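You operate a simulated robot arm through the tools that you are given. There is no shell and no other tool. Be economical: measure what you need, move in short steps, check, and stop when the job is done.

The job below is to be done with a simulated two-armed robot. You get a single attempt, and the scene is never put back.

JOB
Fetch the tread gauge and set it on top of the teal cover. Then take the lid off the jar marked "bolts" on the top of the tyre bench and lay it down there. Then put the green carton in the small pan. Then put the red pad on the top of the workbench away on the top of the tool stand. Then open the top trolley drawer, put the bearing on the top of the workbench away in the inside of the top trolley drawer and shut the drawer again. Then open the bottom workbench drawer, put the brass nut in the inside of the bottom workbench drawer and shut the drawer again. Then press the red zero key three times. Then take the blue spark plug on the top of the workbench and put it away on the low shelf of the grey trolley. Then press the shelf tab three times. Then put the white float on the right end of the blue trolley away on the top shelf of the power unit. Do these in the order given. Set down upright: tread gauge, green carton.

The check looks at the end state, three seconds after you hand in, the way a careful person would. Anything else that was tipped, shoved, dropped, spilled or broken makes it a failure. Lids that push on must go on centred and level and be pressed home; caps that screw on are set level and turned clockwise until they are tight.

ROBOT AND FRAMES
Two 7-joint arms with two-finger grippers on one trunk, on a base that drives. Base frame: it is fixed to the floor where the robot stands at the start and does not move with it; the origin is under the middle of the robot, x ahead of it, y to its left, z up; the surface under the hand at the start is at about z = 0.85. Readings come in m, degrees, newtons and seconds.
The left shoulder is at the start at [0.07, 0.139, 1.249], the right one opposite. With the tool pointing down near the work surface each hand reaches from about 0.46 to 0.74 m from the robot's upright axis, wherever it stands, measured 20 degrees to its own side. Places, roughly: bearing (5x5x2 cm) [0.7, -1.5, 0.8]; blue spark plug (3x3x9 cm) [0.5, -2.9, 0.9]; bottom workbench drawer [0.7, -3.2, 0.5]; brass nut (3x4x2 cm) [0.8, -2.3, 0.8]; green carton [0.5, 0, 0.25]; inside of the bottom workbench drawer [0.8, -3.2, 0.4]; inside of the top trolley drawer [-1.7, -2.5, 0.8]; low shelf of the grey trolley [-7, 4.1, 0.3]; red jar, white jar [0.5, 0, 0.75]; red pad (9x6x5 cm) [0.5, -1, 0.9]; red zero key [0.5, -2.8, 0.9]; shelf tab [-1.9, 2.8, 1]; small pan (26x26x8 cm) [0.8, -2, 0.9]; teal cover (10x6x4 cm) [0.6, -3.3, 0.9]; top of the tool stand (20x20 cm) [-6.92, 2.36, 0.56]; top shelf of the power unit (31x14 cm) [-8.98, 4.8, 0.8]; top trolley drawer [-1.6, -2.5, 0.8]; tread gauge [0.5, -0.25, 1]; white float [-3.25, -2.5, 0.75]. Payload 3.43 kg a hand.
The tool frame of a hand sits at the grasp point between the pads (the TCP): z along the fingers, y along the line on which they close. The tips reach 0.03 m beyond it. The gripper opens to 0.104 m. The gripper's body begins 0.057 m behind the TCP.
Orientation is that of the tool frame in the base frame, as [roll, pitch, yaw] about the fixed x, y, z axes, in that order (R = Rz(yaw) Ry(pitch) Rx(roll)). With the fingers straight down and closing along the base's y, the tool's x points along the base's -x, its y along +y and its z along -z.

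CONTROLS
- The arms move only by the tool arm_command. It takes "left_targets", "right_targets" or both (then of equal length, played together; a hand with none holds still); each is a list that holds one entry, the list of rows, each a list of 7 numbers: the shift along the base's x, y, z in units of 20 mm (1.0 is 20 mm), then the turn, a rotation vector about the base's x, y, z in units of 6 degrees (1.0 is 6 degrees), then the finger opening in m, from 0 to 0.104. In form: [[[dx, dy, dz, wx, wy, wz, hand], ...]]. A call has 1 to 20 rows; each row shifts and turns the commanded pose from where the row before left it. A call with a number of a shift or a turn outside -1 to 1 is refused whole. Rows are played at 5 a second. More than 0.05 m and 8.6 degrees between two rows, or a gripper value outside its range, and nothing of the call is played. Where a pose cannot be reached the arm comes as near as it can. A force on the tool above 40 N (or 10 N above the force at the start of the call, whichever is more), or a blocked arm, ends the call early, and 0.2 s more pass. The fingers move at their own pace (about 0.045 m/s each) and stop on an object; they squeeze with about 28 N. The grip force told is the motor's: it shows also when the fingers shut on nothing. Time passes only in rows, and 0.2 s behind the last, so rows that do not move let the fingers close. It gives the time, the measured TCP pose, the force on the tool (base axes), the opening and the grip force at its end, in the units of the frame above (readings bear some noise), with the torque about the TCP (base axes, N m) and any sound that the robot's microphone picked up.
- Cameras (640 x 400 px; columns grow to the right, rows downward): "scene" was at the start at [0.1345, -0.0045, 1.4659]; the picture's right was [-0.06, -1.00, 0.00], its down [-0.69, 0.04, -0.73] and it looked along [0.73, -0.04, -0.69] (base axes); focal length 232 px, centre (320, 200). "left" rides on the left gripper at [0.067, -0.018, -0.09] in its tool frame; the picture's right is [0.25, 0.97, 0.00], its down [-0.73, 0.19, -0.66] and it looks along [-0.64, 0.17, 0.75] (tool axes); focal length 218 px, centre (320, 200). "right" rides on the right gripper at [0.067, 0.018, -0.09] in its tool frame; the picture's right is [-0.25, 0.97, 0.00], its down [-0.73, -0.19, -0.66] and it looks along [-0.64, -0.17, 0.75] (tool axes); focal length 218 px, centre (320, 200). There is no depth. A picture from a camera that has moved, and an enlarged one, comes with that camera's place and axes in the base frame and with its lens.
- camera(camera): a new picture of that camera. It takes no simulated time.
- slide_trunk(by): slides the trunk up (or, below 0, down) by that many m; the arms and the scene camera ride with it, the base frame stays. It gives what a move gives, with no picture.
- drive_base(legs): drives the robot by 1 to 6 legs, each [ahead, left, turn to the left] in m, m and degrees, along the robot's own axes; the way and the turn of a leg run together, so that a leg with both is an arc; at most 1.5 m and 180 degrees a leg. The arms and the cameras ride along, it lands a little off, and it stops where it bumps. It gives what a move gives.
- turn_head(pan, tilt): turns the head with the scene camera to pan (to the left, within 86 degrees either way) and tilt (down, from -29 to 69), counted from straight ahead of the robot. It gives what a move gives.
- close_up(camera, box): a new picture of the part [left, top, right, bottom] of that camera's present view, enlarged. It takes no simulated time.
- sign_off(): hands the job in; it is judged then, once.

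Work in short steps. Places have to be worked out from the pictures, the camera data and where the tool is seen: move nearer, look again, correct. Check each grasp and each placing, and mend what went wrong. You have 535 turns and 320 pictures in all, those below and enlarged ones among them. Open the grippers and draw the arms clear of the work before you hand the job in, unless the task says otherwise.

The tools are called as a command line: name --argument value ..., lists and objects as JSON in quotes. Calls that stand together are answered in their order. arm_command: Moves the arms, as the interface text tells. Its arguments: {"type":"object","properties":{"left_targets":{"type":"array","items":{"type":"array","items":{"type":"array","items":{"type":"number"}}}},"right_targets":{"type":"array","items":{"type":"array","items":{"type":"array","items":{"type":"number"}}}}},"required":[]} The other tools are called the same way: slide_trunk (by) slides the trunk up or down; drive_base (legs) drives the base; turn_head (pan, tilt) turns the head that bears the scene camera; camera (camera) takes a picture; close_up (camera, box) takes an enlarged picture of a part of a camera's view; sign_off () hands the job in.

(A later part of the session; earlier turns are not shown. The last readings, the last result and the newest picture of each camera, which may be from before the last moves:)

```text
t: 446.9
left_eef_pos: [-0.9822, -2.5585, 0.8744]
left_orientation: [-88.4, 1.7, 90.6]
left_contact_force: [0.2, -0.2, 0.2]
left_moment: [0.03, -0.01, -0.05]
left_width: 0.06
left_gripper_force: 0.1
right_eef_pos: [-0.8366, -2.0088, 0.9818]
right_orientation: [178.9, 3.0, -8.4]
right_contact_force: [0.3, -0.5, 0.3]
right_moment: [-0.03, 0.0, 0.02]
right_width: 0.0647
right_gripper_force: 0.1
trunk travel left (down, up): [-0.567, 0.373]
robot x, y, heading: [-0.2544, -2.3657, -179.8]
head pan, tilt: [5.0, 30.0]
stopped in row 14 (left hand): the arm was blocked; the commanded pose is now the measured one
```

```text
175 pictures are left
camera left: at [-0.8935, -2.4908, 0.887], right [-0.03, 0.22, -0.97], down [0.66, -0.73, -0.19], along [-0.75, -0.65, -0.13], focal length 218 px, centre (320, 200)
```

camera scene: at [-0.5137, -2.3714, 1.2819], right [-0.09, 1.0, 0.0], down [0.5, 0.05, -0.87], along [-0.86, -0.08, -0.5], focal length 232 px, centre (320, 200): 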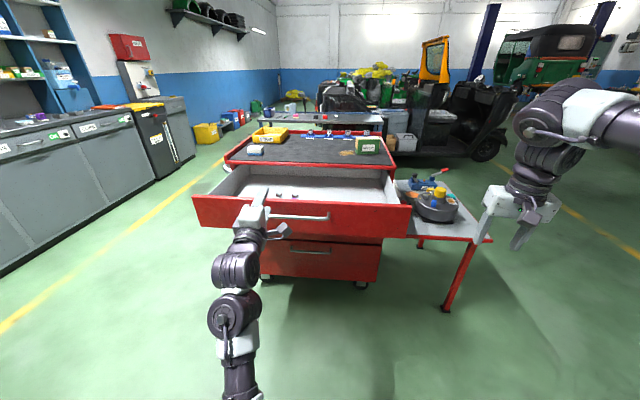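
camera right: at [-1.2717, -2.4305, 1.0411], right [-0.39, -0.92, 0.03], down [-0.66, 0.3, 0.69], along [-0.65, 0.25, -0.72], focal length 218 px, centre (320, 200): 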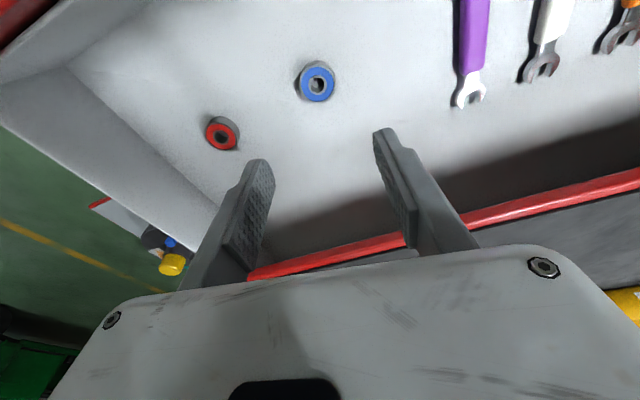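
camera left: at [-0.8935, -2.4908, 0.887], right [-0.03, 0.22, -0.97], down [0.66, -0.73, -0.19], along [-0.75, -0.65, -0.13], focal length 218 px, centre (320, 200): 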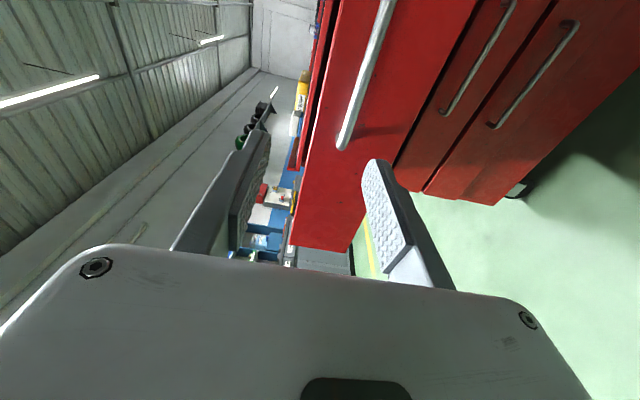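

arm_command --left_targets '[[[-0.8, 0.5, 0, 0, -0.2, 0, 0.06], [-0.8, 0.5, 0, 0.2, 0, 0, 0.06], [-0.4, 0, -0.5, 0, 0, 0, 0.06], [0, 0, -0.6, 0, 0, 0, 0.06], [0, 0, -0.6, 0, 0, 0, 0.06], [0, 0, 0, 0, 0, 0, 0.06]]]'

```text
t: 448.3
left_eef_pos: [-1.0227, -2.5392, 0.8377]
left_orientation: [-89.6, 0.3, 90.4]
left_contact_force: [-1.1, -0.3, 0.6]
left_moment: [0.01, -0.01, -0.03]
left_width: 0.06
left_gripper_force: 0.1
right_eef_pos: [-0.8361, -2.0088, 0.9825]
right_orientation: [179.0, 3.0, -8.3]
right_contact_force: [0.0, 0.1, 0.2]
right_moment: [-0.01, 0.01, 0.01]
right_width: 0.0648
right_gripper_force: 0.1
trunk travel left (down, up): [-0.567, 0.373]
robot x, y, heading: [-0.2515, -2.3636, -179.8]
head pan, tilt: [5.0, 30.0]
```

Hand level at handle height again. Drive forward 0.14 to take the bar between the fingers, then grip.

drive_base --legs '[[0.14, 0, 0]]'

camera --camera "left"

```text
t: 449.6
left_eef_pos: [-1.1592, -2.5421, 0.8392]
left_orientation: [-89.7, 0.3, 90.7]
left_contact_force: [-0.5, 0.0, -1.2]
left_moment: [0.03, 0.0, 0.04]
left_width: 0.0603
left_gripper_force: 0.0
right_eef_pos: [-0.9768, -2.0132, 0.9818]
right_orientation: [178.8, 3.0, -8.2]
right_contact_force: [-0.1, 0.2, -0.4]
right_moment: [0.02, 0.0, 0.02]
right_width: 0.0651
right_gripper_force: 0.1
trunk travel left (down, up): [-0.567, 0.373]
robot x, y, heading: [-0.3895, -2.3634, -179.6]
head pan, tilt: [5.0, 30.0]
```

```text
174 pictures are left
camera left: at [-1.0704, -2.4736, 0.8547], right [-0.01, 0.25, -0.97], down [0.66, -0.72, -0.19], along [-0.75, -0.65, -0.16], focal length 218 px, centre (320, 200)
```

left: 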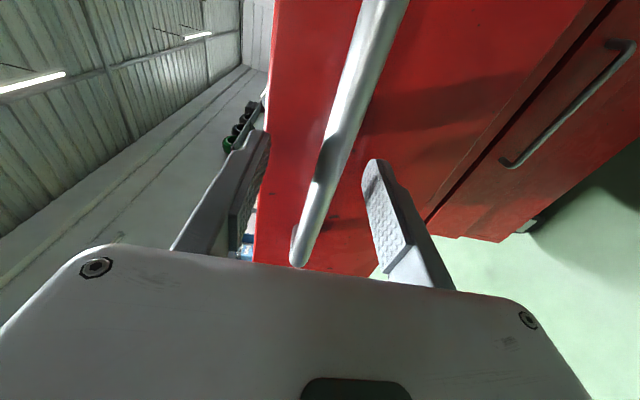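

Bar is between the fingers. Grip and push by driving forward 0.31.

arm_command --left_targets '[[[-0.3, 0, 0, 0, 0, 0, 0.06], [0, 0, 0, 0, 0, 0, 0], [0, 0, 0, 0, 0, 0, 0], [0, 0, 0, 0, 0, 0, 0], [0, 0, 0, 0, 0, 0, 0]]]'

drive_base --legs '[[0.15, 0, 0]]'

drive_base --legs '[[0.15, 0, 0]]'

camera --camera "scene"

```text
t: 450.8
left_eef_pos: [-1.1649, -2.542, 0.8377]
left_orientation: [-90.1, 0.4, 90.5]
left_contact_force: [0.6, 1.5, -10.1]
left_moment: [0.26, -0.01, -0.08]
left_width: 0.0135
left_gripper_force: 37.9
right_eef_pos: [-0.9773, -2.0123, 0.9805]
right_orientation: [178.9, 3.0, -8.0]
right_contact_force: [0.6, 0.2, 0.1]
right_moment: [-0.01, 0.0, 0.01]
right_width: 0.0652
right_gripper_force: 0.2
trunk travel left (down, up): [-0.567, 0.373]
robot x, y, heading: [-0.3861, -2.3638, -179.4]
head pan, tilt: [5.0, 30.0]
```

```text
t: 452.2
left_eef_pos: [-1.3122, -2.5407, 0.8364]
left_orientation: [-89.9, 0.2, 90.5]
left_contact_force: [0.8, -6.9, -14.0]
left_moment: [0.29, -0.12, 0.44]
left_width: 0.0135
left_gripper_force: 45.0
right_eef_pos: [-1.1223, -2.0127, 0.9808]
right_orientation: [178.9, 2.9, -8.4]
right_contact_force: [1.1, -0.3, -0.6]
right_moment: [0.03, -0.02, 0.0]
right_width: 0.0651
right_gripper_force: 0.1
trunk travel left (down, up): [-0.567, 0.373]
robot x, y, heading: [-0.5356, -2.3626, -179.9]
head pan, tilt: [5.0, 30.0]
```

```text
t: 453.5
left_eef_pos: [-1.4607, -2.5417, 0.8356]
left_orientation: [-89.9, 0.3, 90.5]
left_contact_force: [0.6, -10.4, -9.1]
left_moment: [0.22, -0.09, 0.47]
left_width: 0.0135
left_gripper_force: 45.0
right_eef_pos: [-1.2678, -2.0115, 0.9809]
right_orientation: [179.0, 3.0, -8.5]
right_contact_force: [-0.6, 0.4, -1.2]
right_moment: [0.01, -0.02, 0.0]
right_width: 0.065
right_gripper_force: 0.2
trunk travel left (down, up): [-0.567, 0.373]
robot x, y, heading: [-0.6829, -2.3651, -179.9]
head pan, tilt: [5.0, 30.0]
```

```text
173 pictures are left
camera scene: at [-0.8248, -2.3746, 1.3085], right [-0.09, 1.0, 0.0], down [0.5, 0.05, -0.86], along [-0.86, -0.08, -0.5], focal length 232 px, centre (320, 200)
```

scene: 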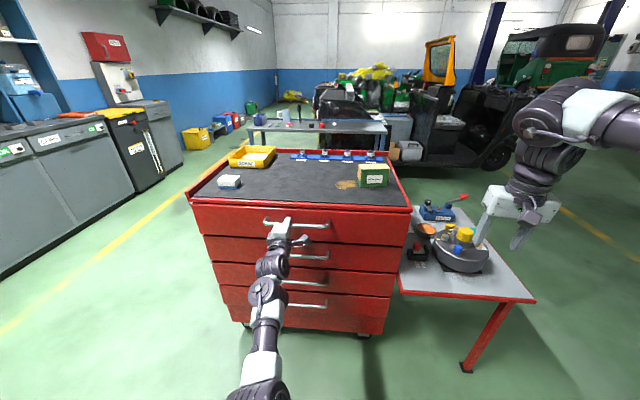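

About 8 mm remain; I push the last bit with the arm.

arm_command --left_targets '[[[-0.3, 0, 0, 0, 0, 0, 0], [-0.3, 0, 0, 0, 0, 0, 0], [0, 0, 0, 0, 0, 0, 0]]]'

close_up --camera "scene" --box '[180, 140, 430, 270]'

```text
t: 454.3
left_eef_pos: [-1.468, -2.5423, 0.8359]
left_orientation: [-90.0, 0.2, 90.5]
left_contact_force: [24.5, -4.6, -10.2]
left_moment: [0.15, -0.01, -0.18]
left_width: 0.0134
left_gripper_force: 44.4
right_eef_pos: [-1.2642, -2.0095, 0.9829]
right_orientation: [178.9, 3.3, -8.6]
right_contact_force: [-0.1, 0.2, 0.4]
right_moment: [-0.01, 0.01, 0.0]
right_width: 0.065
right_gripper_force: 0.0
trunk travel left (down, up): [-0.567, 0.373]
robot x, y, heading: [-0.6822, -2.3678, -179.9]
head pan, tilt: [5.0, 30.0]
```

```text
2.56 times, centred on (305, 205) of scene
camera zoom: at [-0.8195, -2.3735, 1.309], right [-0.09, 1.0, 0.0], down [0.5, 0.05, -0.87], along [-0.86, -0.08, -0.5], focal length 595 px, centre (358, 187)
```

zoom: 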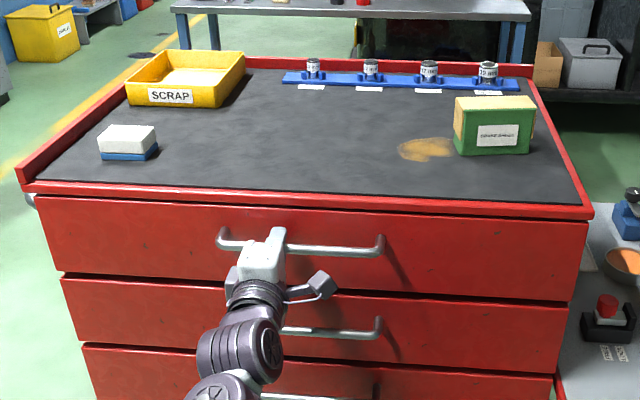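

Drawer shut. Release the handle, withdraw, and raise the left hand for travel.

arm_command --left_targets '[[[0.2, 0, 0, 0, 0, 0, 0], [0, 0, 0, 0, 0, 0, 0.05], [0, 0, 0, 0, 0, 0, 0.06], [0, 0, 0, 0, 0, 0, 0.06]]]'

drive_base --legs '[[-0.25, 0, 0]]'

close_up --camera "scene" --box '[180, 120, 430, 270]'

arm_command --left_targets '[[[0, 0, 1, 0, 0, 0, 0.06], [0.1, 0, 1, 0, 0, 0, 0.06], [0.1, 0, 1, 0, 0, 0, 0.06], [0.1, 0, 1, 0, 0, 0, 0.06], [0.1, 0, 1, 0, 0, 0, 0.06], [0.1, 0, 1, 0, 0, 0, 0.06], [0.1, 0, 1, 0, 0, 0, 0.06], [0.1, 0, 1, 0, 0, 0, 0.06], [0.1, 0, 1, 0, 0, 0, 0.06], [0.1, 0, 1, 0, 0, 0, 0.06], [0.1, 0, 1, 0, 0, 0, 0.06], [0.1, 0, 1, 0, 0, 0, 0.06], [0, 0, 1, 0, 0, 0, 0.06], [0, 0, 1, 0, 0, 0, 0.06], [0, 0, 1, 0, 0, 0, 0.06], [0, 0, 1, 0, 0, 0, 0.06], [0, 0, 1, 0, 0, 0, 0.06]]]'

```text
t: 455.3
left_eef_pos: [-1.4662, -2.5406, 0.839]
left_orientation: [-89.8, 0.3, 90.5]
left_contact_force: [-0.1, -0.4, 0.1]
left_moment: [0.01, -0.01, 0.01]
left_width: 0.06
left_gripper_force: 0.1
right_eef_pos: [-1.2661, -2.0094, 0.9812]
right_orientation: [179.0, 3.1, -8.6]
right_contact_force: [0.7, 0.0, 0.1]
right_moment: [0.01, -0.03, 0.02]
right_width: 0.0652
right_gripper_force: 0.0
trunk travel left (down, up): [-0.567, 0.373]
robot x, y, heading: [-0.6816, -2.3592, -180.0]
head pan, tilt: [5.0, 30.0]
```

```text
t: 457.1
left_eef_pos: [-1.2238, -2.5456, 0.8384]
left_orientation: [-89.8, 0.3, 90.9]
left_contact_force: [-0.3, 0.3, -0.4]
left_moment: [0.0, 0.0, 0.01]
left_width: 0.0598
left_gripper_force: 0.0
right_eef_pos: [-1.0291, -2.0137, 0.9819]
right_orientation: [178.9, 3.1, -8.0]
right_contact_force: [0.3, -0.1, 0.0]
right_moment: [0.01, -0.01, -0.04]
right_width: 0.0651
right_gripper_force: 0.0
trunk travel left (down, up): [-0.567, 0.373]
robot x, y, heading: [-0.4465, -2.3623, -179.5]
head pan, tilt: [5.0, 30.0]
```

```text
2.56 times, centred on (305, 195) of scene
camera zoom: at [-0.5816, -2.372, 1.3089], right [-0.1, 1.0, 0.0], down [0.5, 0.05, -0.87], along [-0.86, -0.08, -0.5], focal length 595 px, centre (358, 213)
```

zoom: 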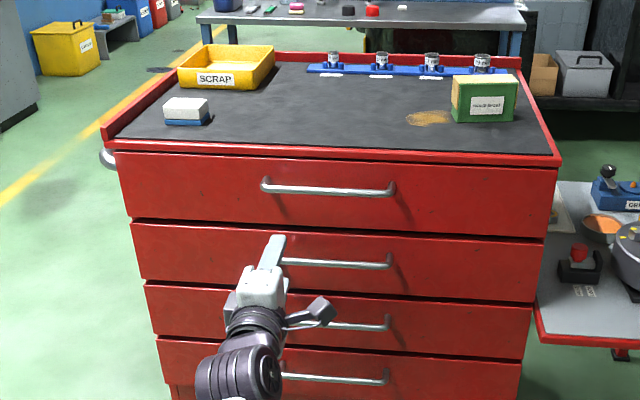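

```text
t: 460.7
left_eef_pos: [-1.2023, -2.5462, 1.1781]
left_orientation: [-89.9, 0.2, 91.0]
left_contact_force: [-0.4, 0.5, 0.1]
left_moment: [0.02, -0.01, -0.01]
left_width: 0.0601
left_gripper_force: 0.2
right_eef_pos: [-1.0282, -2.0133, 0.9812]
right_orientation: [178.9, 3.1, -8.2]
right_contact_force: [1.3, -0.5, -0.3]
right_moment: [-0.01, -0.03, 0.0]
right_width: 0.0651
right_gripper_force: 0.1
trunk travel left (down, up): [-0.567, 0.373]
robot x, y, heading: [-0.4406, -2.3625, -179.2]
head pan, tilt: [5.0, 30.0]
```

Drawer shut and verified. Now the brass nut behind the parts washer (~[0.82,-2.34]): I turn to heading 36° and stretch the right arm out to the right.

drive_base --legs '[[0, 0, -144.5]]'

arm_command --right_targets '[[[0.66, -0.92, 0.2, 0, 0, 0, 0.065], [0.66, -0.92, 0.2, 0, 0, 0, 0.065], [0.66, -0.92, 0.2, 0, 0, 0, 0.065], [0.66, -0.92, 0.2, 0, 0, 0, 0.065], [0.66, -0.92, 0.2, 0, 0, 0, 0.065], [0, 0, 0, 0, 0, 0, 0.065]]]'

turn_head --pan -35 --tilt 35

camera --camera "scene"

```text
t: 467.1
left_eef_pos: [0.0682, -1.7726, 1.1773]
left_orientation: [-89.9, 0.3, -53.4]
left_contact_force: [0.8, 0.7, 0.1]
left_moment: [0.01, 0.02, -0.02]
left_width: 0.0598
left_gripper_force: 0.0
right_eef_pos: [0.2367, -2.3067, 0.981]
right_orientation: [178.9, 3.0, -152.4]
right_contact_force: [0.7, 0.3, 0.1]
right_moment: [0.02, 0.04, 0.01]
right_width: 0.0652
right_gripper_force: 0.0
trunk travel left (down, up): [-0.567, 0.373]
robot x, y, heading: [-0.4431, -2.3611, 36.3]
head pan, tilt: [5.0, 30.0]
```

```text
t: 468.5
left_eef_pos: [0.0675, -1.771, 1.176]
left_orientation: [-89.9, 0.1, -53.4]
left_contact_force: [0.3, -0.8, -0.7]
left_moment: [0.0, -0.01, 0.02]
left_width: 0.0599
left_gripper_force: 0.0
right_eef_pos: [0.2931, -2.4004, 0.9982]
right_orientation: [178.8, 3.3, -152.3]
right_contact_force: [0.1, 0.7, -0.6]
right_moment: [0.02, 0.0, -0.01]
right_width: 0.0649
right_gripper_force: 0.0
right hand out of reach, approached as far as the arm can: row 3, 4, 5
trunk travel left (down, up): [-0.567, 0.373]
robot x, y, heading: [-0.4428, -2.3637, 36.2]
head pan, tilt: [5.0, 30.0]
```

```text
t: 469.5
left_eef_pos: [0.067, -1.7718, 1.1781]
left_orientation: [-89.9, 0.2, -53.4]
left_contact_force: [0.9, 0.4, -0.4]
left_moment: [0.02, 0.0, 0.01]
left_width: 0.0598
left_gripper_force: 0.0
right_eef_pos: [0.2924, -2.4026, 0.9972]
right_orientation: [178.9, 3.2, -152.4]
right_contact_force: [0.3, 0.2, 0.3]
right_moment: [0.01, -0.03, -0.01]
right_width: 0.0651
right_gripper_force: 0.0
trunk travel left (down, up): [-0.567, 0.373]
robot x, y, heading: [-0.4413, -2.365, 36.6]
head pan, tilt: [-35.0, 35.0]
```

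```text
170 pictures are left
camera scene: at [-0.3127, -2.3314, 1.3011], right [0.02, -1.0, 0.0], down [-0.57, -0.01, -0.82], along [0.82, 0.02, -0.57], focal length 232 px, centre (320, 200)
```

scene: 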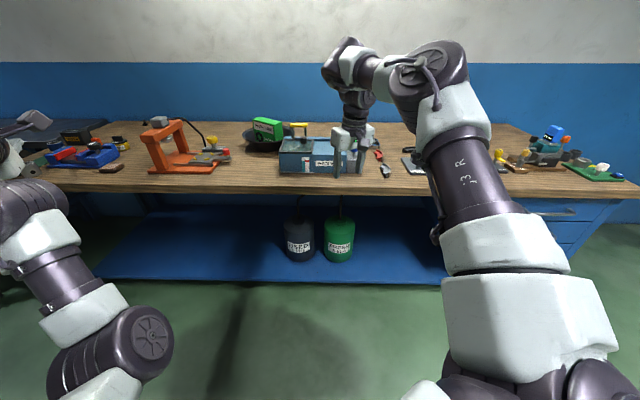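

The nut is hidden behind the washer. I raise the trunk 0.12 to pass over it and drive in to hover above the nut.

slide_trunk --by 0.12

drive_base --legs '[[0.44, -0.26, 0]]'

camera --camera "right"

camera --camera "scene"

```text
t: 471.0
left_eef_pos: [0.0687, -1.7723, 1.2974]
left_orientation: [-89.9, 0.2, -53.4]
left_contact_force: [1.4, 0.7, -0.7]
left_moment: [-0.01, 0.0, 0.0]
left_width: 0.0601
left_gripper_force: 0.1
right_eef_pos: [0.2941, -2.4009, 1.1167]
right_orientation: [178.9, 3.2, -152.5]
right_contact_force: [0.9, 0.3, -0.2]
right_moment: [0.0, 0.03, -0.02]
right_width: 0.0649
right_gripper_force: 0.0
trunk travel left (down, up): [-0.687, 0.253]
robot x, y, heading: [-0.4432, -2.3658, 36.0]
head pan, tilt: [-35.0, 35.0]
```

```text
t: 474.0
left_eef_pos: [0.572, -1.739, 1.2971]
left_orientation: [-89.8, 0.2, -53.9]
left_contact_force: [-0.3, -0.7, 0.6]
left_moment: [-0.02, 0.02, -0.01]
left_width: 0.0597
left_gripper_force: 0.2
right_eef_pos: [0.7913, -2.3699, 1.1186]
right_orientation: [178.9, 3.3, -153.0]
right_contact_force: [0.3, 0.3, -0.7]
right_moment: [0.03, -0.02, -0.01]
right_width: 0.065
right_gripper_force: 0.0
trunk travel left (down, up): [-0.687, 0.253]
robot x, y, heading: [0.0584, -2.3298, 35.8]
head pan, tilt: [-35.0, 35.0]
```

```text
169 pictures are left
camera right: at [0.7212, -2.3886, 1.2037], right [-0.22, 0.98, 0.03], down [0.71, 0.13, 0.69], along [0.67, 0.17, -0.72], focal length 218 px, centre (320, 200)
```

right: 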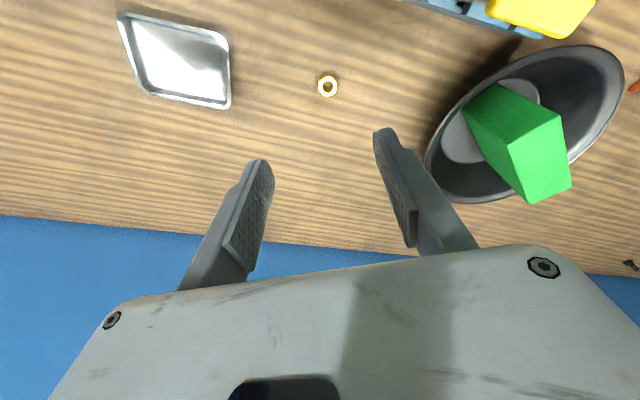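

```text
168 pictures are left
camera scene: at [0.1868, -2.2952, 1.4212], right [0.01, -1.0, 0.0], down [-0.57, -0.01, -0.82], along [0.82, 0.01, -0.57], focal length 232 px, centre (320, 200)
```

scene: 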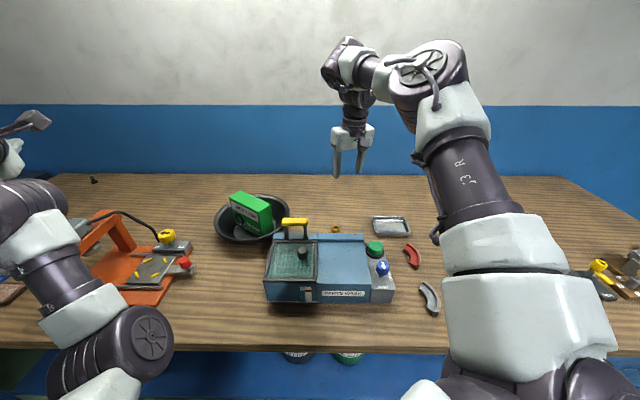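

Nut ≈[0.814,-2.345]. I nudge the base and descend with the arm, watching reach.

drive_base --legs '[[0.036, 0.006, 0]]'

arm_command --right_targets '[[[0, 0, -0.9, 0, 0, 0, 0.06], [0, 0, -0.9, 0, 0, 0, 0.06], [0, 0, -0.9, 0, 0, 0, 0.06], [0, 0, -0.9, 0, 0, 0, 0.06], [0, 0, -0.9, 0, 0, 0, 0.06], [0, 0, -0.9, 0, 0, 0, 0.06], [0, 0, -0.9, 0, 0, 0, 0.06], [0, 0, 0, 0, 0, 0, 0.06]]]'

camera --camera "right"

```text
t: 474.9
left_eef_pos: [0.5957, -1.7168, 1.3004]
left_orientation: [-89.5, 0.3, -53.8]
left_contact_force: [-1.0, -0.8, 0.2]
left_moment: [-0.02, 0.03, 0.0]
left_width: 0.0603
left_gripper_force: 0.0
right_eef_pos: [0.8149, -2.3483, 1.1199]
right_orientation: [178.8, 3.4, -153.0]
right_contact_force: [-0.8, -0.1, 0.3]
right_moment: [0.05, -0.03, -0.01]
right_width: 0.0649
right_gripper_force: 0.0
trunk travel left (down, up): [-0.687, 0.253]
robot x, y, heading: [0.0835, -2.3001, 35.7]
head pan, tilt: [-35.0, 35.0]
```

```text
t: 476.6
left_eef_pos: [0.5988, -1.7128, 1.2978]
left_orientation: [-89.8, 0.3, -54.0]
left_contact_force: [1.1, 0.4, 0.5]
left_moment: [-0.03, -0.02, 0.04]
left_width: 0.0598
left_gripper_force: 0.1
right_eef_pos: [0.8179, -2.3472, 0.9933]
right_orientation: [178.8, 3.2, -153.1]
right_contact_force: [-0.3, 0.9, -0.3]
right_moment: [0.04, 0.01, 0.01]
right_width: 0.06
right_gripper_force: 0.0
trunk travel left (down, up): [-0.687, 0.253]
robot x, y, heading: [0.08, -2.301, 35.6]
head pan, tilt: [-35.0, 35.0]
```

```text
167 pictures are left
camera right: at [0.7475, -2.3641, 1.0785], right [-0.21, 0.98, 0.03], down [0.71, 0.13, 0.69], along [0.67, 0.17, -0.72], focal length 218 px, centre (320, 200)
```

right: 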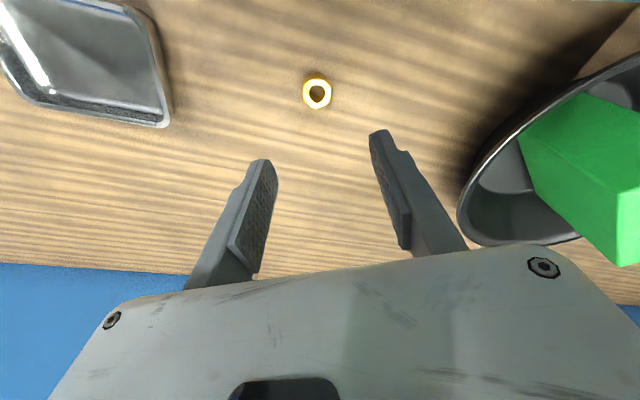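

arm_command --right_targets '[[[-0.1, 0.1, -0.9, 0, 0, 0, 0.06], [0, 0, -0.9, 0, 0, 0, 0.06], [0, 0, -0.9, 0, 0, 0, 0.06], [0, 0, -0.9, 0, 0, 0, 0.06], [0, 0, -0.9, 0, 0, 0, 0.06], [0, 0, 0, 0, 0, 0, 0.06]]]'

camera --camera "right"

```text
t: 478.1
left_eef_pos: [0.5985, -1.7142, 1.2985]
left_orientation: [-89.8, 0.4, -54.1]
left_contact_force: [0.5, 0.5, 0.2]
left_moment: [-0.07, -0.03, -0.01]
left_width: 0.0598
left_gripper_force: 0.0
right_eef_pos: [0.8164, -2.3426, 0.9019]
right_orientation: [178.7, 3.1, -153.0]
right_contact_force: [0.4, -1.0, 0.5]
right_moment: [0.01, -0.02, -0.01]
right_width: 0.0599
right_gripper_force: 0.1
trunk travel left (down, up): [-0.687, 0.253]
robot x, y, heading: [0.0828, -2.2988, 35.8]
head pan, tilt: [-35.0, 35.0]
```

```text
166 pictures are left
camera right: at [0.7452, -2.3603, 0.987], right [-0.22, 0.98, 0.03], down [0.71, 0.13, 0.69], along [0.67, 0.17, -0.72], focal length 218 px, centre (320, 200)
```

right: 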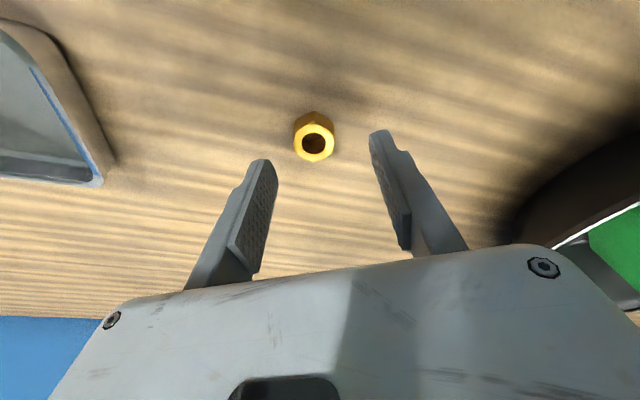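

arm_command --right_targets '[[[0, -0.2, -0.7, 0, 0, 0, 0.06], [0, 0, -0.6, 0, 0, 0, 0.06], [0, 0, 0, 0, 0, 0, 0.06], [0, 0, 0, 0, 0, 0, 0], [0, 0, 0, 0, 0, 0, 0], [0, 0, 0, 0, 0, 0, 0], [0, 0, 0, 0, 0, 0, 0]]]'

camera --camera "right"

```text
t: 479.6
left_eef_pos: [0.5989, -1.7131, 1.2986]
left_orientation: [-89.8, 0.3, -53.9]
left_contact_force: [0.0, 0.0, -0.2]
left_moment: [0.0, 0.01, 0.0]
left_width: 0.06
left_gripper_force: 0.0
right_eef_pos: [0.8162, -2.3476, 0.8752]
right_orientation: [178.9, 3.2, -153.0]
right_contact_force: [-0.5, -1.1, 0.3]
right_moment: [0.02, 0.05, 0.01]
right_width: 0.0292
right_gripper_force: 27.8
trunk travel left (down, up): [-0.687, 0.253]
robot x, y, heading: [0.0821, -2.3008, 35.6]
head pan, tilt: [-35.0, 35.0]
```

```text
165 pictures are left
camera right: at [0.7447, -2.3656, 0.9603], right [-0.22, 0.98, 0.03], down [0.71, 0.13, 0.69], along [0.67, 0.17, -0.72], focal length 218 px, centre (320, 200)
```

right: 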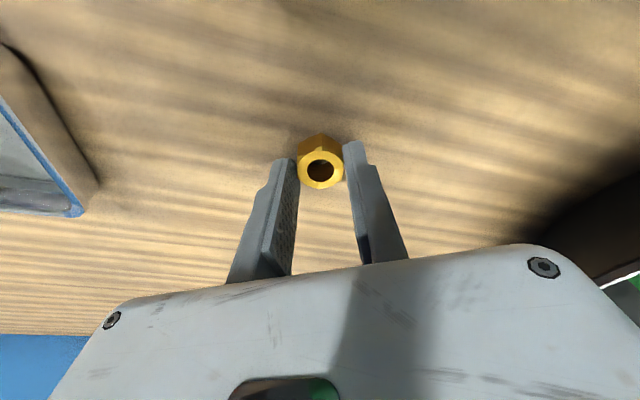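

Nut gripped. Lift 0.22 straight up, then back out.

arm_command --right_targets '[[[0, 0, 0.7, 0, 0, 0, 0], [0, 0, 1, 0, 0, 0, 0], [0, 0, 1, 0, 0, 0, 0], [0, 0, 1, 0, 0, 0, 0], [0, 0, 1, 0, 0, 0, 0], [0, 0, 1, 0, 0, 0, 0], [0, 0, 1, 0, 0, 0, 0], [0, 0, 1, 0, 0, 0, 0], [0, 0, 1, 0, 0, 0, 0], [0, 0, 1, 0, 0, 0, 0], [0, 0, 1, 0, 0, 0, 0]]]'

drive_base --legs '[[-0.42, 0.3, 0], [0, 0, -35.7], [0, -0.75, 0]]'

turn_head --pan 5 --tilt 35

camera --camera "scene"

```text
t: 482.1
left_eef_pos: [0.5988, -1.7138, 1.2983]
left_orientation: [-89.9, 0.1, -53.9]
left_contact_force: [0.3, -0.7, 0.0]
left_moment: [0.0, -0.02, -0.02]
left_width: 0.06
left_gripper_force: 0.1
right_eef_pos: [0.8146, -2.3466, 1.0909]
right_orientation: [178.8, 3.3, -153.0]
right_contact_force: [0.6, -0.4, -0.1]
right_moment: [0.01, -0.04, -0.01]
right_width: 0.0291
right_gripper_force: 28.0
trunk travel left (down, up): [-0.687, 0.253]
robot x, y, heading: [0.0803, -2.3001, 35.6]
head pan, tilt: [-35.0, 35.0]
```

```text
t: 490.4
left_eef_pos: [0.3215, -2.8731, 1.2975]
left_orientation: [-89.8, 0.2, -90.1]
left_contact_force: [-0.4, 0.6, 0.3]
left_moment: [0.0, 0.02, 0.01]
left_width: 0.0603
left_gripper_force: 0.1
right_eef_pos: [0.1225, -3.5122, 1.0907]
right_orientation: [178.9, 3.1, 171.0]
right_contact_force: [0.2, -0.2, -0.1]
right_moment: [0.01, -0.02, 0.03]
right_width: 0.0283
right_gripper_force: 27.9
trunk travel left (down, up): [-0.687, 0.253]
robot x, y, heading: [-0.4405, -3.0409, -0.5]
head pan, tilt: [-35.0, 35.0]
```

```text
t: 491.5
left_eef_pos: [0.3212, -2.874, 1.2977]
left_orientation: [-89.8, 0.3, -90.1]
left_contact_force: [-0.1, 0.3, 0.3]
left_moment: [-0.02, -0.02, -0.04]
left_width: 0.0601
left_gripper_force: 0.1
right_eef_pos: [0.1237, -3.5131, 1.0916]
right_orientation: [178.9, 3.2, 170.9]
right_contact_force: [0.0, -0.1, 0.6]
right_moment: [0.0, -0.01, 0.04]
right_width: 0.028
right_gripper_force: 27.5
trunk travel left (down, up): [-0.687, 0.253]
robot x, y, heading: [-0.4388, -3.0397, -0.8]
head pan, tilt: [5.0, 35.0]
```

```text
164 pictures are left
camera scene: at [-0.3013, -3.0353, 1.4211], right [0.08, -1.0, 0.0], down [-0.57, -0.04, -0.82], along [0.82, 0.06, -0.57], focal length 232 px, centre (320, 200)
```

scene: 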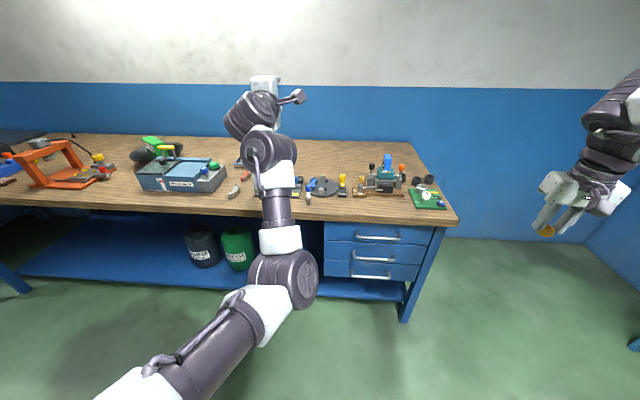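

Bottom drawer handle ≈[0.345, −3.29…−3.125, 0.595]. I back up a little, shift right, lower the trunk, then lower the left hand to that height.

drive_base --legs '[[-0.15, -0.335, 0.8]]'

slide_trunk --by -0.36

arm_command --left_targets '[[[0, 0, -1, 0, 0, 0, 0.06], [0, 0, -1, 0, 0, 0, 0.06], [0, 0, -1, 0, 0, 0, 0.06], [0, 0, -1, 0, 0, 0, 0.06], [0, 0, -1, 0, 0, 0, 0.06], [0, 0, -1, 0, 0, 0, 0.06], [0, 0, -1, 0, 0, 0, 0.06], [0, 0, -1, 0, 0, 0, 0.06], [0, 0, -1, 0, 0, 0, 0.06], [0, 0, -1, 0, 0, 0, 0.06], [0, 0, -1, 0, 0, 0, 0.06], [0, 0, -1, 0, 0, 0, 0.06], [0, 0, -1, 0, 0, 0, 0.06], [0, 0, -1, 0, 0, 0, 0.06], [0, 0, -1, 0, 0, 0, 0.06], [0, 0, -1, 0, 0, 0, 0.06], [0, 0, -1, 0, 0, 0, 0.06]]]'

camera --camera "scene"

camera --camera "left"

```text
t: 493.8
left_eef_pos: [0.1708, -3.1939, 1.2979]
left_orientation: [-89.8, 0.2, -89.1]
left_contact_force: [0.0, 0.5, 0.1]
left_moment: [0.02, 0.0, 0.02]
left_width: 0.0599
left_gripper_force: 0.1
right_eef_pos: [-0.017, -3.8355, 1.0896]
right_orientation: [178.8, 3.2, 171.8]
right_contact_force: [0.2, 0.9, 0.0]
right_moment: [-0.01, 0.0, -0.03]
right_width: 0.0279
right_gripper_force: 27.9
trunk travel left (down, up): [-0.687, 0.253]
robot x, y, heading: [-0.5892, -3.3784, 0.7]
head pan, tilt: [5.0, 35.0]
```

```text
t: 497.3
left_eef_pos: [0.1695, -3.1942, 0.9376]
left_orientation: [-89.7, 0.2, -89.1]
left_contact_force: [-0.3, -0.1, 0.7]
left_moment: [-0.01, -0.01, -0.01]
left_width: 0.0599
left_gripper_force: 0.1
right_eef_pos: [-0.0179, -3.8364, 0.7297]
right_orientation: [178.9, 3.1, 171.9]
right_contact_force: [0.2, -0.5, -0.3]
right_moment: [0.06, -0.01, 0.03]
right_width: 0.0258
right_gripper_force: 28.1
trunk travel left (down, up): [-0.327, 0.613]
robot x, y, heading: [-0.5917, -3.3761, 0.6]
head pan, tilt: [5.0, 35.0]
```

```text
t: 501.1
left_eef_pos: [0.1793, -3.1667, 0.6208]
left_orientation: [-87.9, 1.9, -87.4]
left_contact_force: [0.7, -0.4, -0.2]
left_moment: [-0.01, 0.0, 0.02]
left_width: 0.0599
left_gripper_force: 0.0
right_eef_pos: [-0.0181, -3.8377, 0.7303]
right_orientation: [178.8, 3.2, 171.9]
right_contact_force: [0.6, 0.5, -0.4]
right_moment: [-0.01, -0.05, -0.01]
right_width: 0.026
right_gripper_force: 27.9
trunk travel left (down, up): [-0.327, 0.613]
robot x, y, heading: [-0.5897, -3.3776, 0.5]
head pan, tilt: [5.0, 35.0]
stopped in row 17 (left hand): the arm was blocked; the commanded pose is now the measured one
```

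```text
163 pictures are left
camera scene: at [-0.4509, -3.3667, 1.0611], right [0.1, -1.0, 0.0], down [-0.57, -0.05, -0.82], along [0.82, 0.08, -0.57], focal length 232 px, centre (320, 200)
```

scene: 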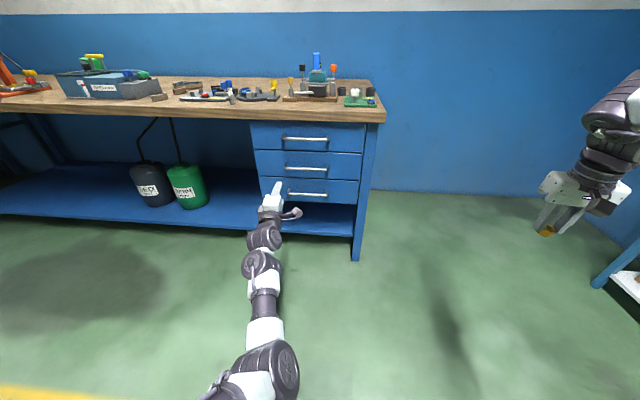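

```text
162 pictures are left
camera left: at [0.0915, -3.2381, 0.6325], right [0.05, -0.22, -0.97], down [-0.68, 0.71, -0.19], along [0.73, 0.67, -0.12], focal length 218 px, centre (320, 200)
```

left: 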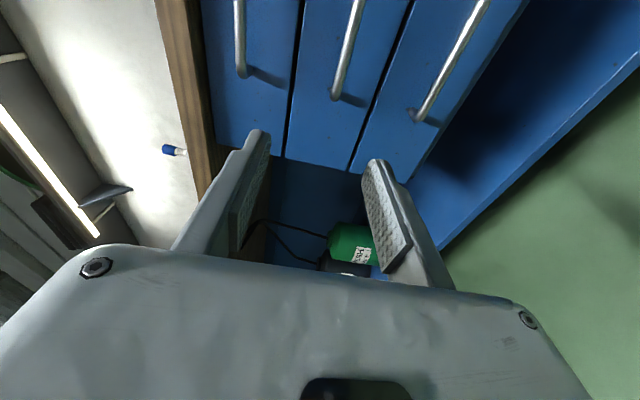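

close_up --camera "scene" --box '[240, 110, 380, 240]'

close_up --camera "left" --box '[200, 0, 540, 190]'

```text
3.08 times, centred on (310, 175) of scene
camera zoom: at [-0.4509, -3.3667, 1.0611], right [0.1, -1.0, 0.0], down [-0.57, -0.05, -0.82], along [0.82, 0.08, -0.57], focal length 715 px, centre (351, 277)
```

zoom: 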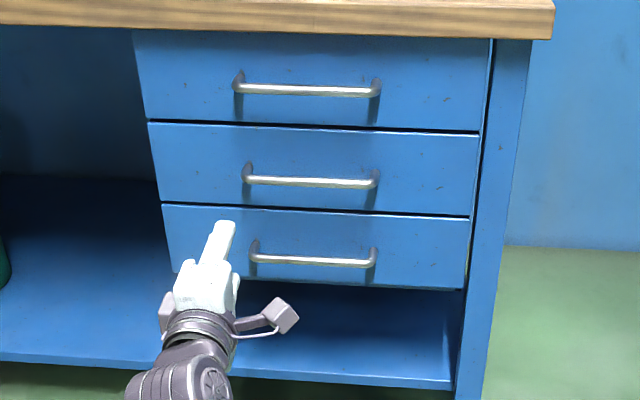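

```text
1.88 times, centred on (370, 95) of left
camera zoom: at [0.0915, -3.2381, 0.6325], right [0.05, -0.22, -0.97], down [-0.68, 0.71, -0.19], along [0.73, 0.67, -0.12], focal length 411 px, centre (226, 398)
```

zoom: 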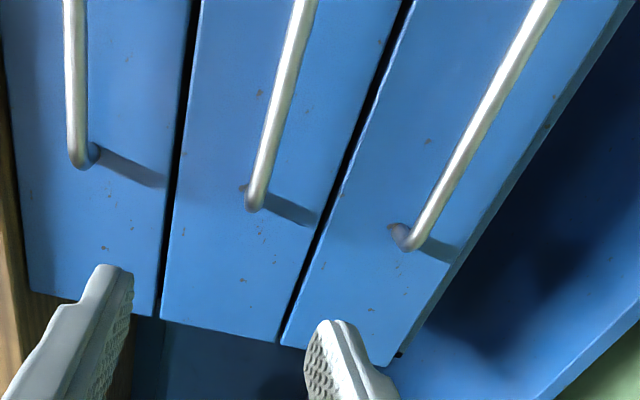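

Triangulating across views puts the handle at x≈0.44, z≈0.466, y −3.32…−3.13 (drawers recessed). Lower the trunk 0.152, fix the small tilt, and shift right.

slide_trunk --by -0.152

arm_command --left_targets '[[[0, 0, 0, -0.16, 0.17, -0.18, 0.06], [0, 0, 0, -0.16, 0.17, -0.18, 0.06], [0, 0, 0, 0, 0, 0, 0.06]]]'

drive_base --legs '[[0.1, -0.055, 0]]'

camera --camera "left"

```text
t: 502.9
left_eef_pos: [0.1787, -3.1683, 0.4673]
left_orientation: [-87.8, 1.9, -87.4]
left_contact_force: [-0.1, -1.3, -0.1]
left_moment: [0.0, 0.05, -0.05]
left_width: 0.06
left_gripper_force: 0.1
right_eef_pos: [-0.0182, -3.8367, 0.5776]
right_orientation: [178.8, 3.2, 171.8]
right_contact_force: [-0.4, 0.4, -0.3]
right_moment: [-0.02, 0.01, 0.0]
right_width: 0.026
right_gripper_force: 27.4
trunk travel left (down, up): [-0.175, 0.765]
robot x, y, heading: [-0.5932, -3.3779, 0.4]
head pan, tilt: [5.0, 35.0]
```

```text
t: 503.7
left_eef_pos: [0.1764, -3.1726, 0.468]
left_orientation: [-90.1, -0.4, -89.8]
left_contact_force: [-0.3, -0.8, -0.2]
left_moment: [0.03, 0.0, -0.01]
left_width: 0.06
left_gripper_force: 0.1
right_eef_pos: [-0.0187, -3.8352, 0.5779]
right_orientation: [178.8, 3.3, 171.7]
right_contact_force: [0.5, -0.5, -0.3]
right_moment: [0.01, -0.02, -0.03]
right_width: 0.026
right_gripper_force: 28.4
trunk travel left (down, up): [-0.175, 0.765]
robot x, y, heading: [-0.5917, -3.3753, 0.8]
head pan, tilt: [5.0, 35.0]
```

```text
t: 504.9
left_eef_pos: [0.2797, -3.2271, 0.4681]
left_orientation: [-90.1, -0.3, -89.8]
left_contact_force: [0.5, -0.4, 0.4]
left_moment: [-0.03, 0.01, -0.03]
left_width: 0.0599
left_gripper_force: 0.1
right_eef_pos: [0.084, -3.8928, 0.5772]
right_orientation: [178.9, 3.2, 171.8]
right_contact_force: [0.0, -0.2, -1.4]
right_moment: [-0.01, -0.01, -0.02]
right_width: 0.026
right_gripper_force: 28.4
trunk travel left (down, up): [-0.175, 0.765]
robot x, y, heading: [-0.4913, -3.4332, 0.3]
head pan, tilt: [5.0, 35.0]
```

```text
159 pictures are left
camera left: at [0.1898, -3.2932, 0.4852], right [0.0, -0.26, -0.97], down [-0.66, 0.73, -0.19], along [0.75, 0.64, -0.17], focal length 218 px, centre (320, 200)
```

left: 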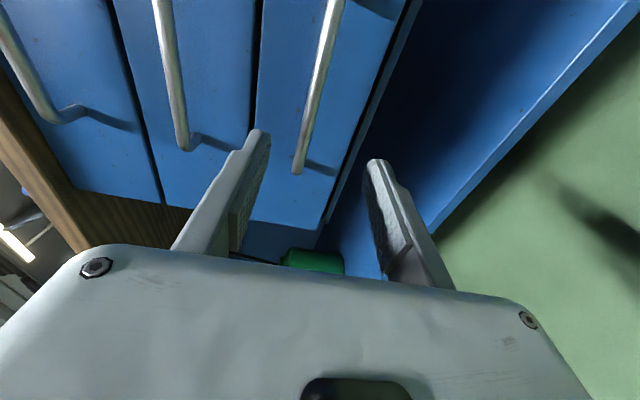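

drive_base --legs '[[0.13, 0, 0]]'

camera --camera "left"

```text
t: 506.2
left_eef_pos: [0.4078, -3.2254, 0.468]
left_orientation: [-90.2, -0.2, -89.8]
left_contact_force: [0.2, -0.4, 0.0]
left_moment: [0.0, -0.02, -0.01]
left_width: 0.0598
left_gripper_force: 0.2
right_eef_pos: [0.2106, -3.8908, 0.5768]
right_orientation: [178.8, 3.2, 171.8]
right_contact_force: [-0.1, 0.0, -0.5]
right_moment: [-0.01, -0.01, 0.04]
right_width: 0.026
right_gripper_force: 27.9
trunk travel left (down, up): [-0.175, 0.765]
robot x, y, heading: [-0.3599, -3.4307, 0.7]
head pan, tilt: [5.0, 35.0]
```

```text
158 pictures are left
camera left: at [0.3186, -3.2925, 0.4852], right [0.0, -0.26, -0.97], down [-0.66, 0.73, -0.19], along [0.75, 0.64, -0.17], focal length 218 px, centre (320, 200)
```

left: 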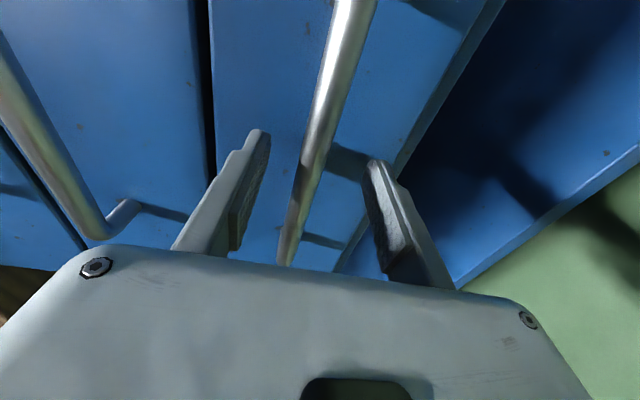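

arm_command --left_targets '[[[0.6, 0, 0.1, 0, 0, 0, 0.06], [0.6, 0, 0, 0, 0, 0, 0.06], [0, 0, 0, 0, 0, 0, 0.06], [0, 0, 0, 0, 0, 0, 0], [0, 0, 0, 0, 0, 0, 0], [0, 0, 0, 0, 0, 0, 0], [0, 0, 0, 0, 0, 0, 0]]]'

drive_base --legs '[[-0.14, 0, 0]]'

drive_base --legs '[[-0.14, 0, 0]]'

camera --camera "scene"

```text
t: 506.7
left_eef_pos: [0.4218, -3.2249, 0.4691]
left_orientation: [-90.1, -0.3, -89.8]
left_contact_force: [-5.9, -0.3, 0.7]
left_moment: [-0.09, -0.02, -0.08]
left_width: 0.0579
left_gripper_force: 0.1
right_eef_pos: [0.212, -3.8909, 0.5786]
right_orientation: [178.8, 3.2, 171.9]
right_contact_force: [0.5, 0.3, -1.0]
right_moment: [-0.02, 0.01, -0.02]
right_width: 0.026
right_gripper_force: 28.5
trunk travel left (down, up): [-0.175, 0.765]
robot x, y, heading: [-0.3642, -3.432, 0.5]
head pan, tilt: [5.0, 35.0]
stopped in row 2 (left hand): the force on the tool passed its limit at 64 N (the readings are from after the stop); the commanded pose is now the measured one
```

```text
t: 508.0
left_eef_pos: [0.2823, -3.2269, 0.4692]
left_orientation: [-90.0, -0.2, -89.7]
left_contact_force: [-0.3, -0.2, 0.4]
left_moment: [0.03, -0.02, 0.0]
left_width: 0.0601
left_gripper_force: 0.0
right_eef_pos: [0.0738, -3.8915, 0.5777]
right_orientation: [178.8, 3.2, 171.9]
right_contact_force: [-0.3, -0.1, -0.7]
right_moment: [0.04, -0.01, 0.01]
right_width: 0.0258
right_gripper_force: 28.0
trunk travel left (down, up): [-0.175, 0.765]
robot x, y, heading: [-0.4983, -3.4308, 0.7]
head pan, tilt: [5.0, 35.0]
```

```text
t: 509.3
left_eef_pos: [0.1465, -3.2264, 0.4697]
left_orientation: [-90.0, -0.2, -89.5]
left_contact_force: [-0.4, 0.2, 0.3]
left_moment: [-0.01, 0.01, -0.03]
left_width: 0.0598
left_gripper_force: 0.1
right_eef_pos: [-0.0622, -3.8905, 0.5778]
right_orientation: [178.8, 3.1, 172.0]
right_contact_force: [-0.6, 0.8, -0.5]
right_moment: [0.0, 0.02, 0.0]
right_width: 0.026
right_gripper_force: 28.3
trunk travel left (down, up): [-0.175, 0.765]
robot x, y, heading: [-0.6346, -3.4366, 0.7]
head pan, tilt: [5.0, 35.0]
```

```text
157 pictures are left
camera scene: at [-0.4969, -3.4231, 0.9092], right [0.1, -1.0, 0.0], down [-0.57, -0.06, -0.82], along [0.82, 0.08, -0.57], focal length 232 px, centre (320, 200)
```

scene: 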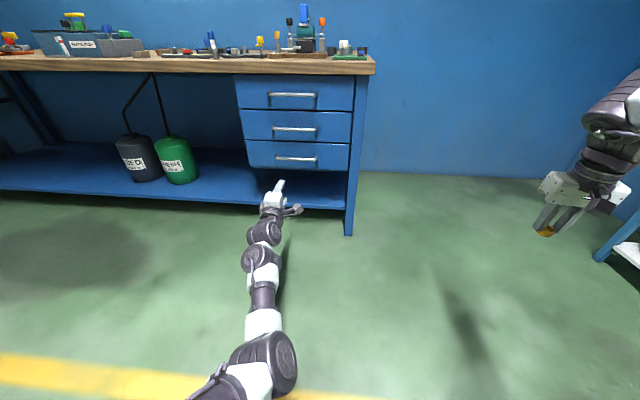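

The fingertips met the drawer face at TCP x≈0.42 before closing. I go back to x≈0.408 and close there.

drive_base --legs '[[0.258, 0, 0]]'

arm_command --left_targets '[[[0, 0, 0, 0, 0, 0, 0.03], [0, 0, 0, 0, 0, 0, 0], [0, 0, 0, 0, 0, 0, 0], [0, 0, 0, 0, 0, 0, 0], [0, 0, 0, 0, 0, 0, 0]]]'

camera --camera "left"

```text
t: 511.2
left_eef_pos: [0.3982, -3.216, 0.4684]
left_orientation: [-90.1, -0.2, -89.3]
left_contact_force: [-1.0, 0.1, -0.2]
left_moment: [-0.04, 0.0, 0.01]
left_width: 0.0598
left_gripper_force: 0.1
right_eef_pos: [0.1971, -3.8829, 0.5774]
right_orientation: [178.8, 3.3, 172.5]
right_contact_force: [0.0, 0.4, -0.6]
right_moment: [0.0, 0.0, -0.01]
right_width: 0.026
right_gripper_force: 27.8
trunk travel left (down, up): [-0.175, 0.765]
robot x, y, heading: [-0.3805, -3.4285, 1.1]
head pan, tilt: [5.0, 35.0]
```

```text
t: 512.4
left_eef_pos: [0.3973, -3.2165, 0.4735]
left_orientation: [-89.5, -0.2, -89.0]
left_contact_force: [-0.3, 1.9, 19.6]
left_moment: [0.2, -0.4, 0.0]
left_width: 0.0133
left_gripper_force: 45.3
right_eef_pos: [0.1952, -3.8838, 0.5792]
right_orientation: [178.7, 3.4, 172.4]
right_contact_force: [0.1, -0.5, -0.2]
right_moment: [-0.01, 0.0, -0.01]
right_width: 0.026
right_gripper_force: 28.1
trunk travel left (down, up): [-0.175, 0.765]
robot x, y, heading: [-0.3802, -3.4298, 1.1]
head pan, tilt: [5.0, 35.0]
```

```text
156 pictures are left
camera left: at [0.3087, -3.2841, 0.4906], right [0.01, -0.26, -0.97], down [-0.67, 0.72, -0.2], along [0.75, 0.65, -0.16], focal length 218 px, centre (320, 200)
```

left: 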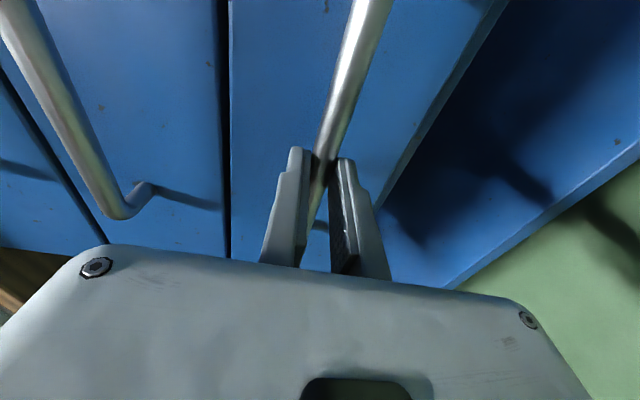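

Handle gripped. Pull back 0.28.

arm_command --left_targets '[[[0, 0, 0.2, 0, 0, 0, 0], [0, 0, 0, 0, 0, 0, 0]]]'

drive_base --legs '[[-0.14, 0, 0]]'

drive_base --legs '[[-0.14, 0, 0]]'

camera --camera "scene"

```text
t: 513.0
left_eef_pos: [0.397, -3.2168, 0.4746]
left_orientation: [-89.9, -0.4, -89.0]
left_contact_force: [0.4, 3.2, 13.2]
left_moment: [0.33, -0.29, 0.0]
left_width: 0.0133
left_gripper_force: 45.2
right_eef_pos: [0.1948, -3.8825, 0.5778]
right_orientation: [178.8, 3.3, 172.5]
right_contact_force: [0.1, 0.1, -1.0]
right_moment: [0.01, -0.01, 0.01]
right_width: 0.026
right_gripper_force: 28.0
trunk travel left (down, up): [-0.175, 0.765]
robot x, y, heading: [-0.3806, -3.4315, 1.3]
head pan, tilt: [5.0, 35.0]
```

```text
t: 514.3
left_eef_pos: [0.2574, -3.2161, 0.4732]
left_orientation: [-89.9, -0.4, -88.9]
left_contact_force: [-1.4, 16.4, 10.9]
left_moment: [0.36, -0.22, 0.22]
left_width: 0.0133
left_gripper_force: 45.5
right_eef_pos: [0.0588, -3.8849, 0.5787]
right_orientation: [178.7, 3.3, 172.6]
right_contact_force: [-0.1, 0.8, -1.1]
right_moment: [0.01, 0.01, 0.0]
right_width: 0.0259
right_gripper_force: 27.8
trunk travel left (down, up): [-0.175, 0.765]
robot x, y, heading: [-0.5194, -3.4338, 1.1]
head pan, tilt: [5.0, 35.0]
```

```text
t: 515.7
left_eef_pos: [0.1114, -3.2155, 0.4733]
left_orientation: [-89.9, -0.5, -88.7]
left_contact_force: [0.2, 16.0, 6.9]
left_moment: [0.4, -0.11, 0.14]
left_width: 0.0139
left_gripper_force: 44.9
right_eef_pos: [-0.0893, -3.8865, 0.5786]
right_orientation: [178.7, 3.3, 172.6]
right_contact_force: [0.3, 0.3, -0.8]
right_moment: [-0.03, 0.01, -0.02]
right_width: 0.026
right_gripper_force: 28.0
trunk travel left (down, up): [-0.175, 0.765]
robot x, y, heading: [-0.6664, -3.4361, 0.7]
head pan, tilt: [5.0, 35.0]
```

```text
155 pictures are left
camera scene: at [-0.5286, -3.4228, 0.9093], right [0.11, -0.99, 0.0], down [-0.57, -0.06, -0.82], along [0.81, 0.09, -0.57], focal length 232 px, centre (320, 200)
```

scene: 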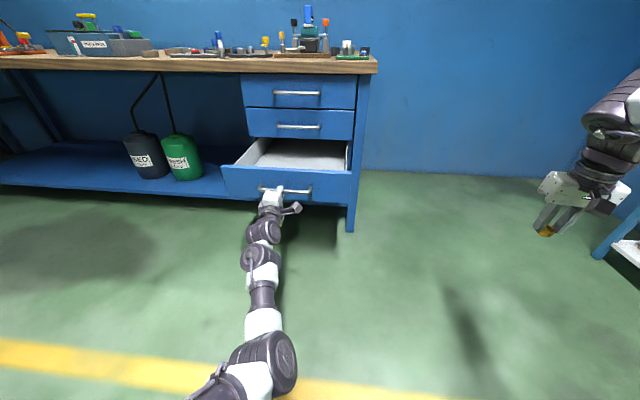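

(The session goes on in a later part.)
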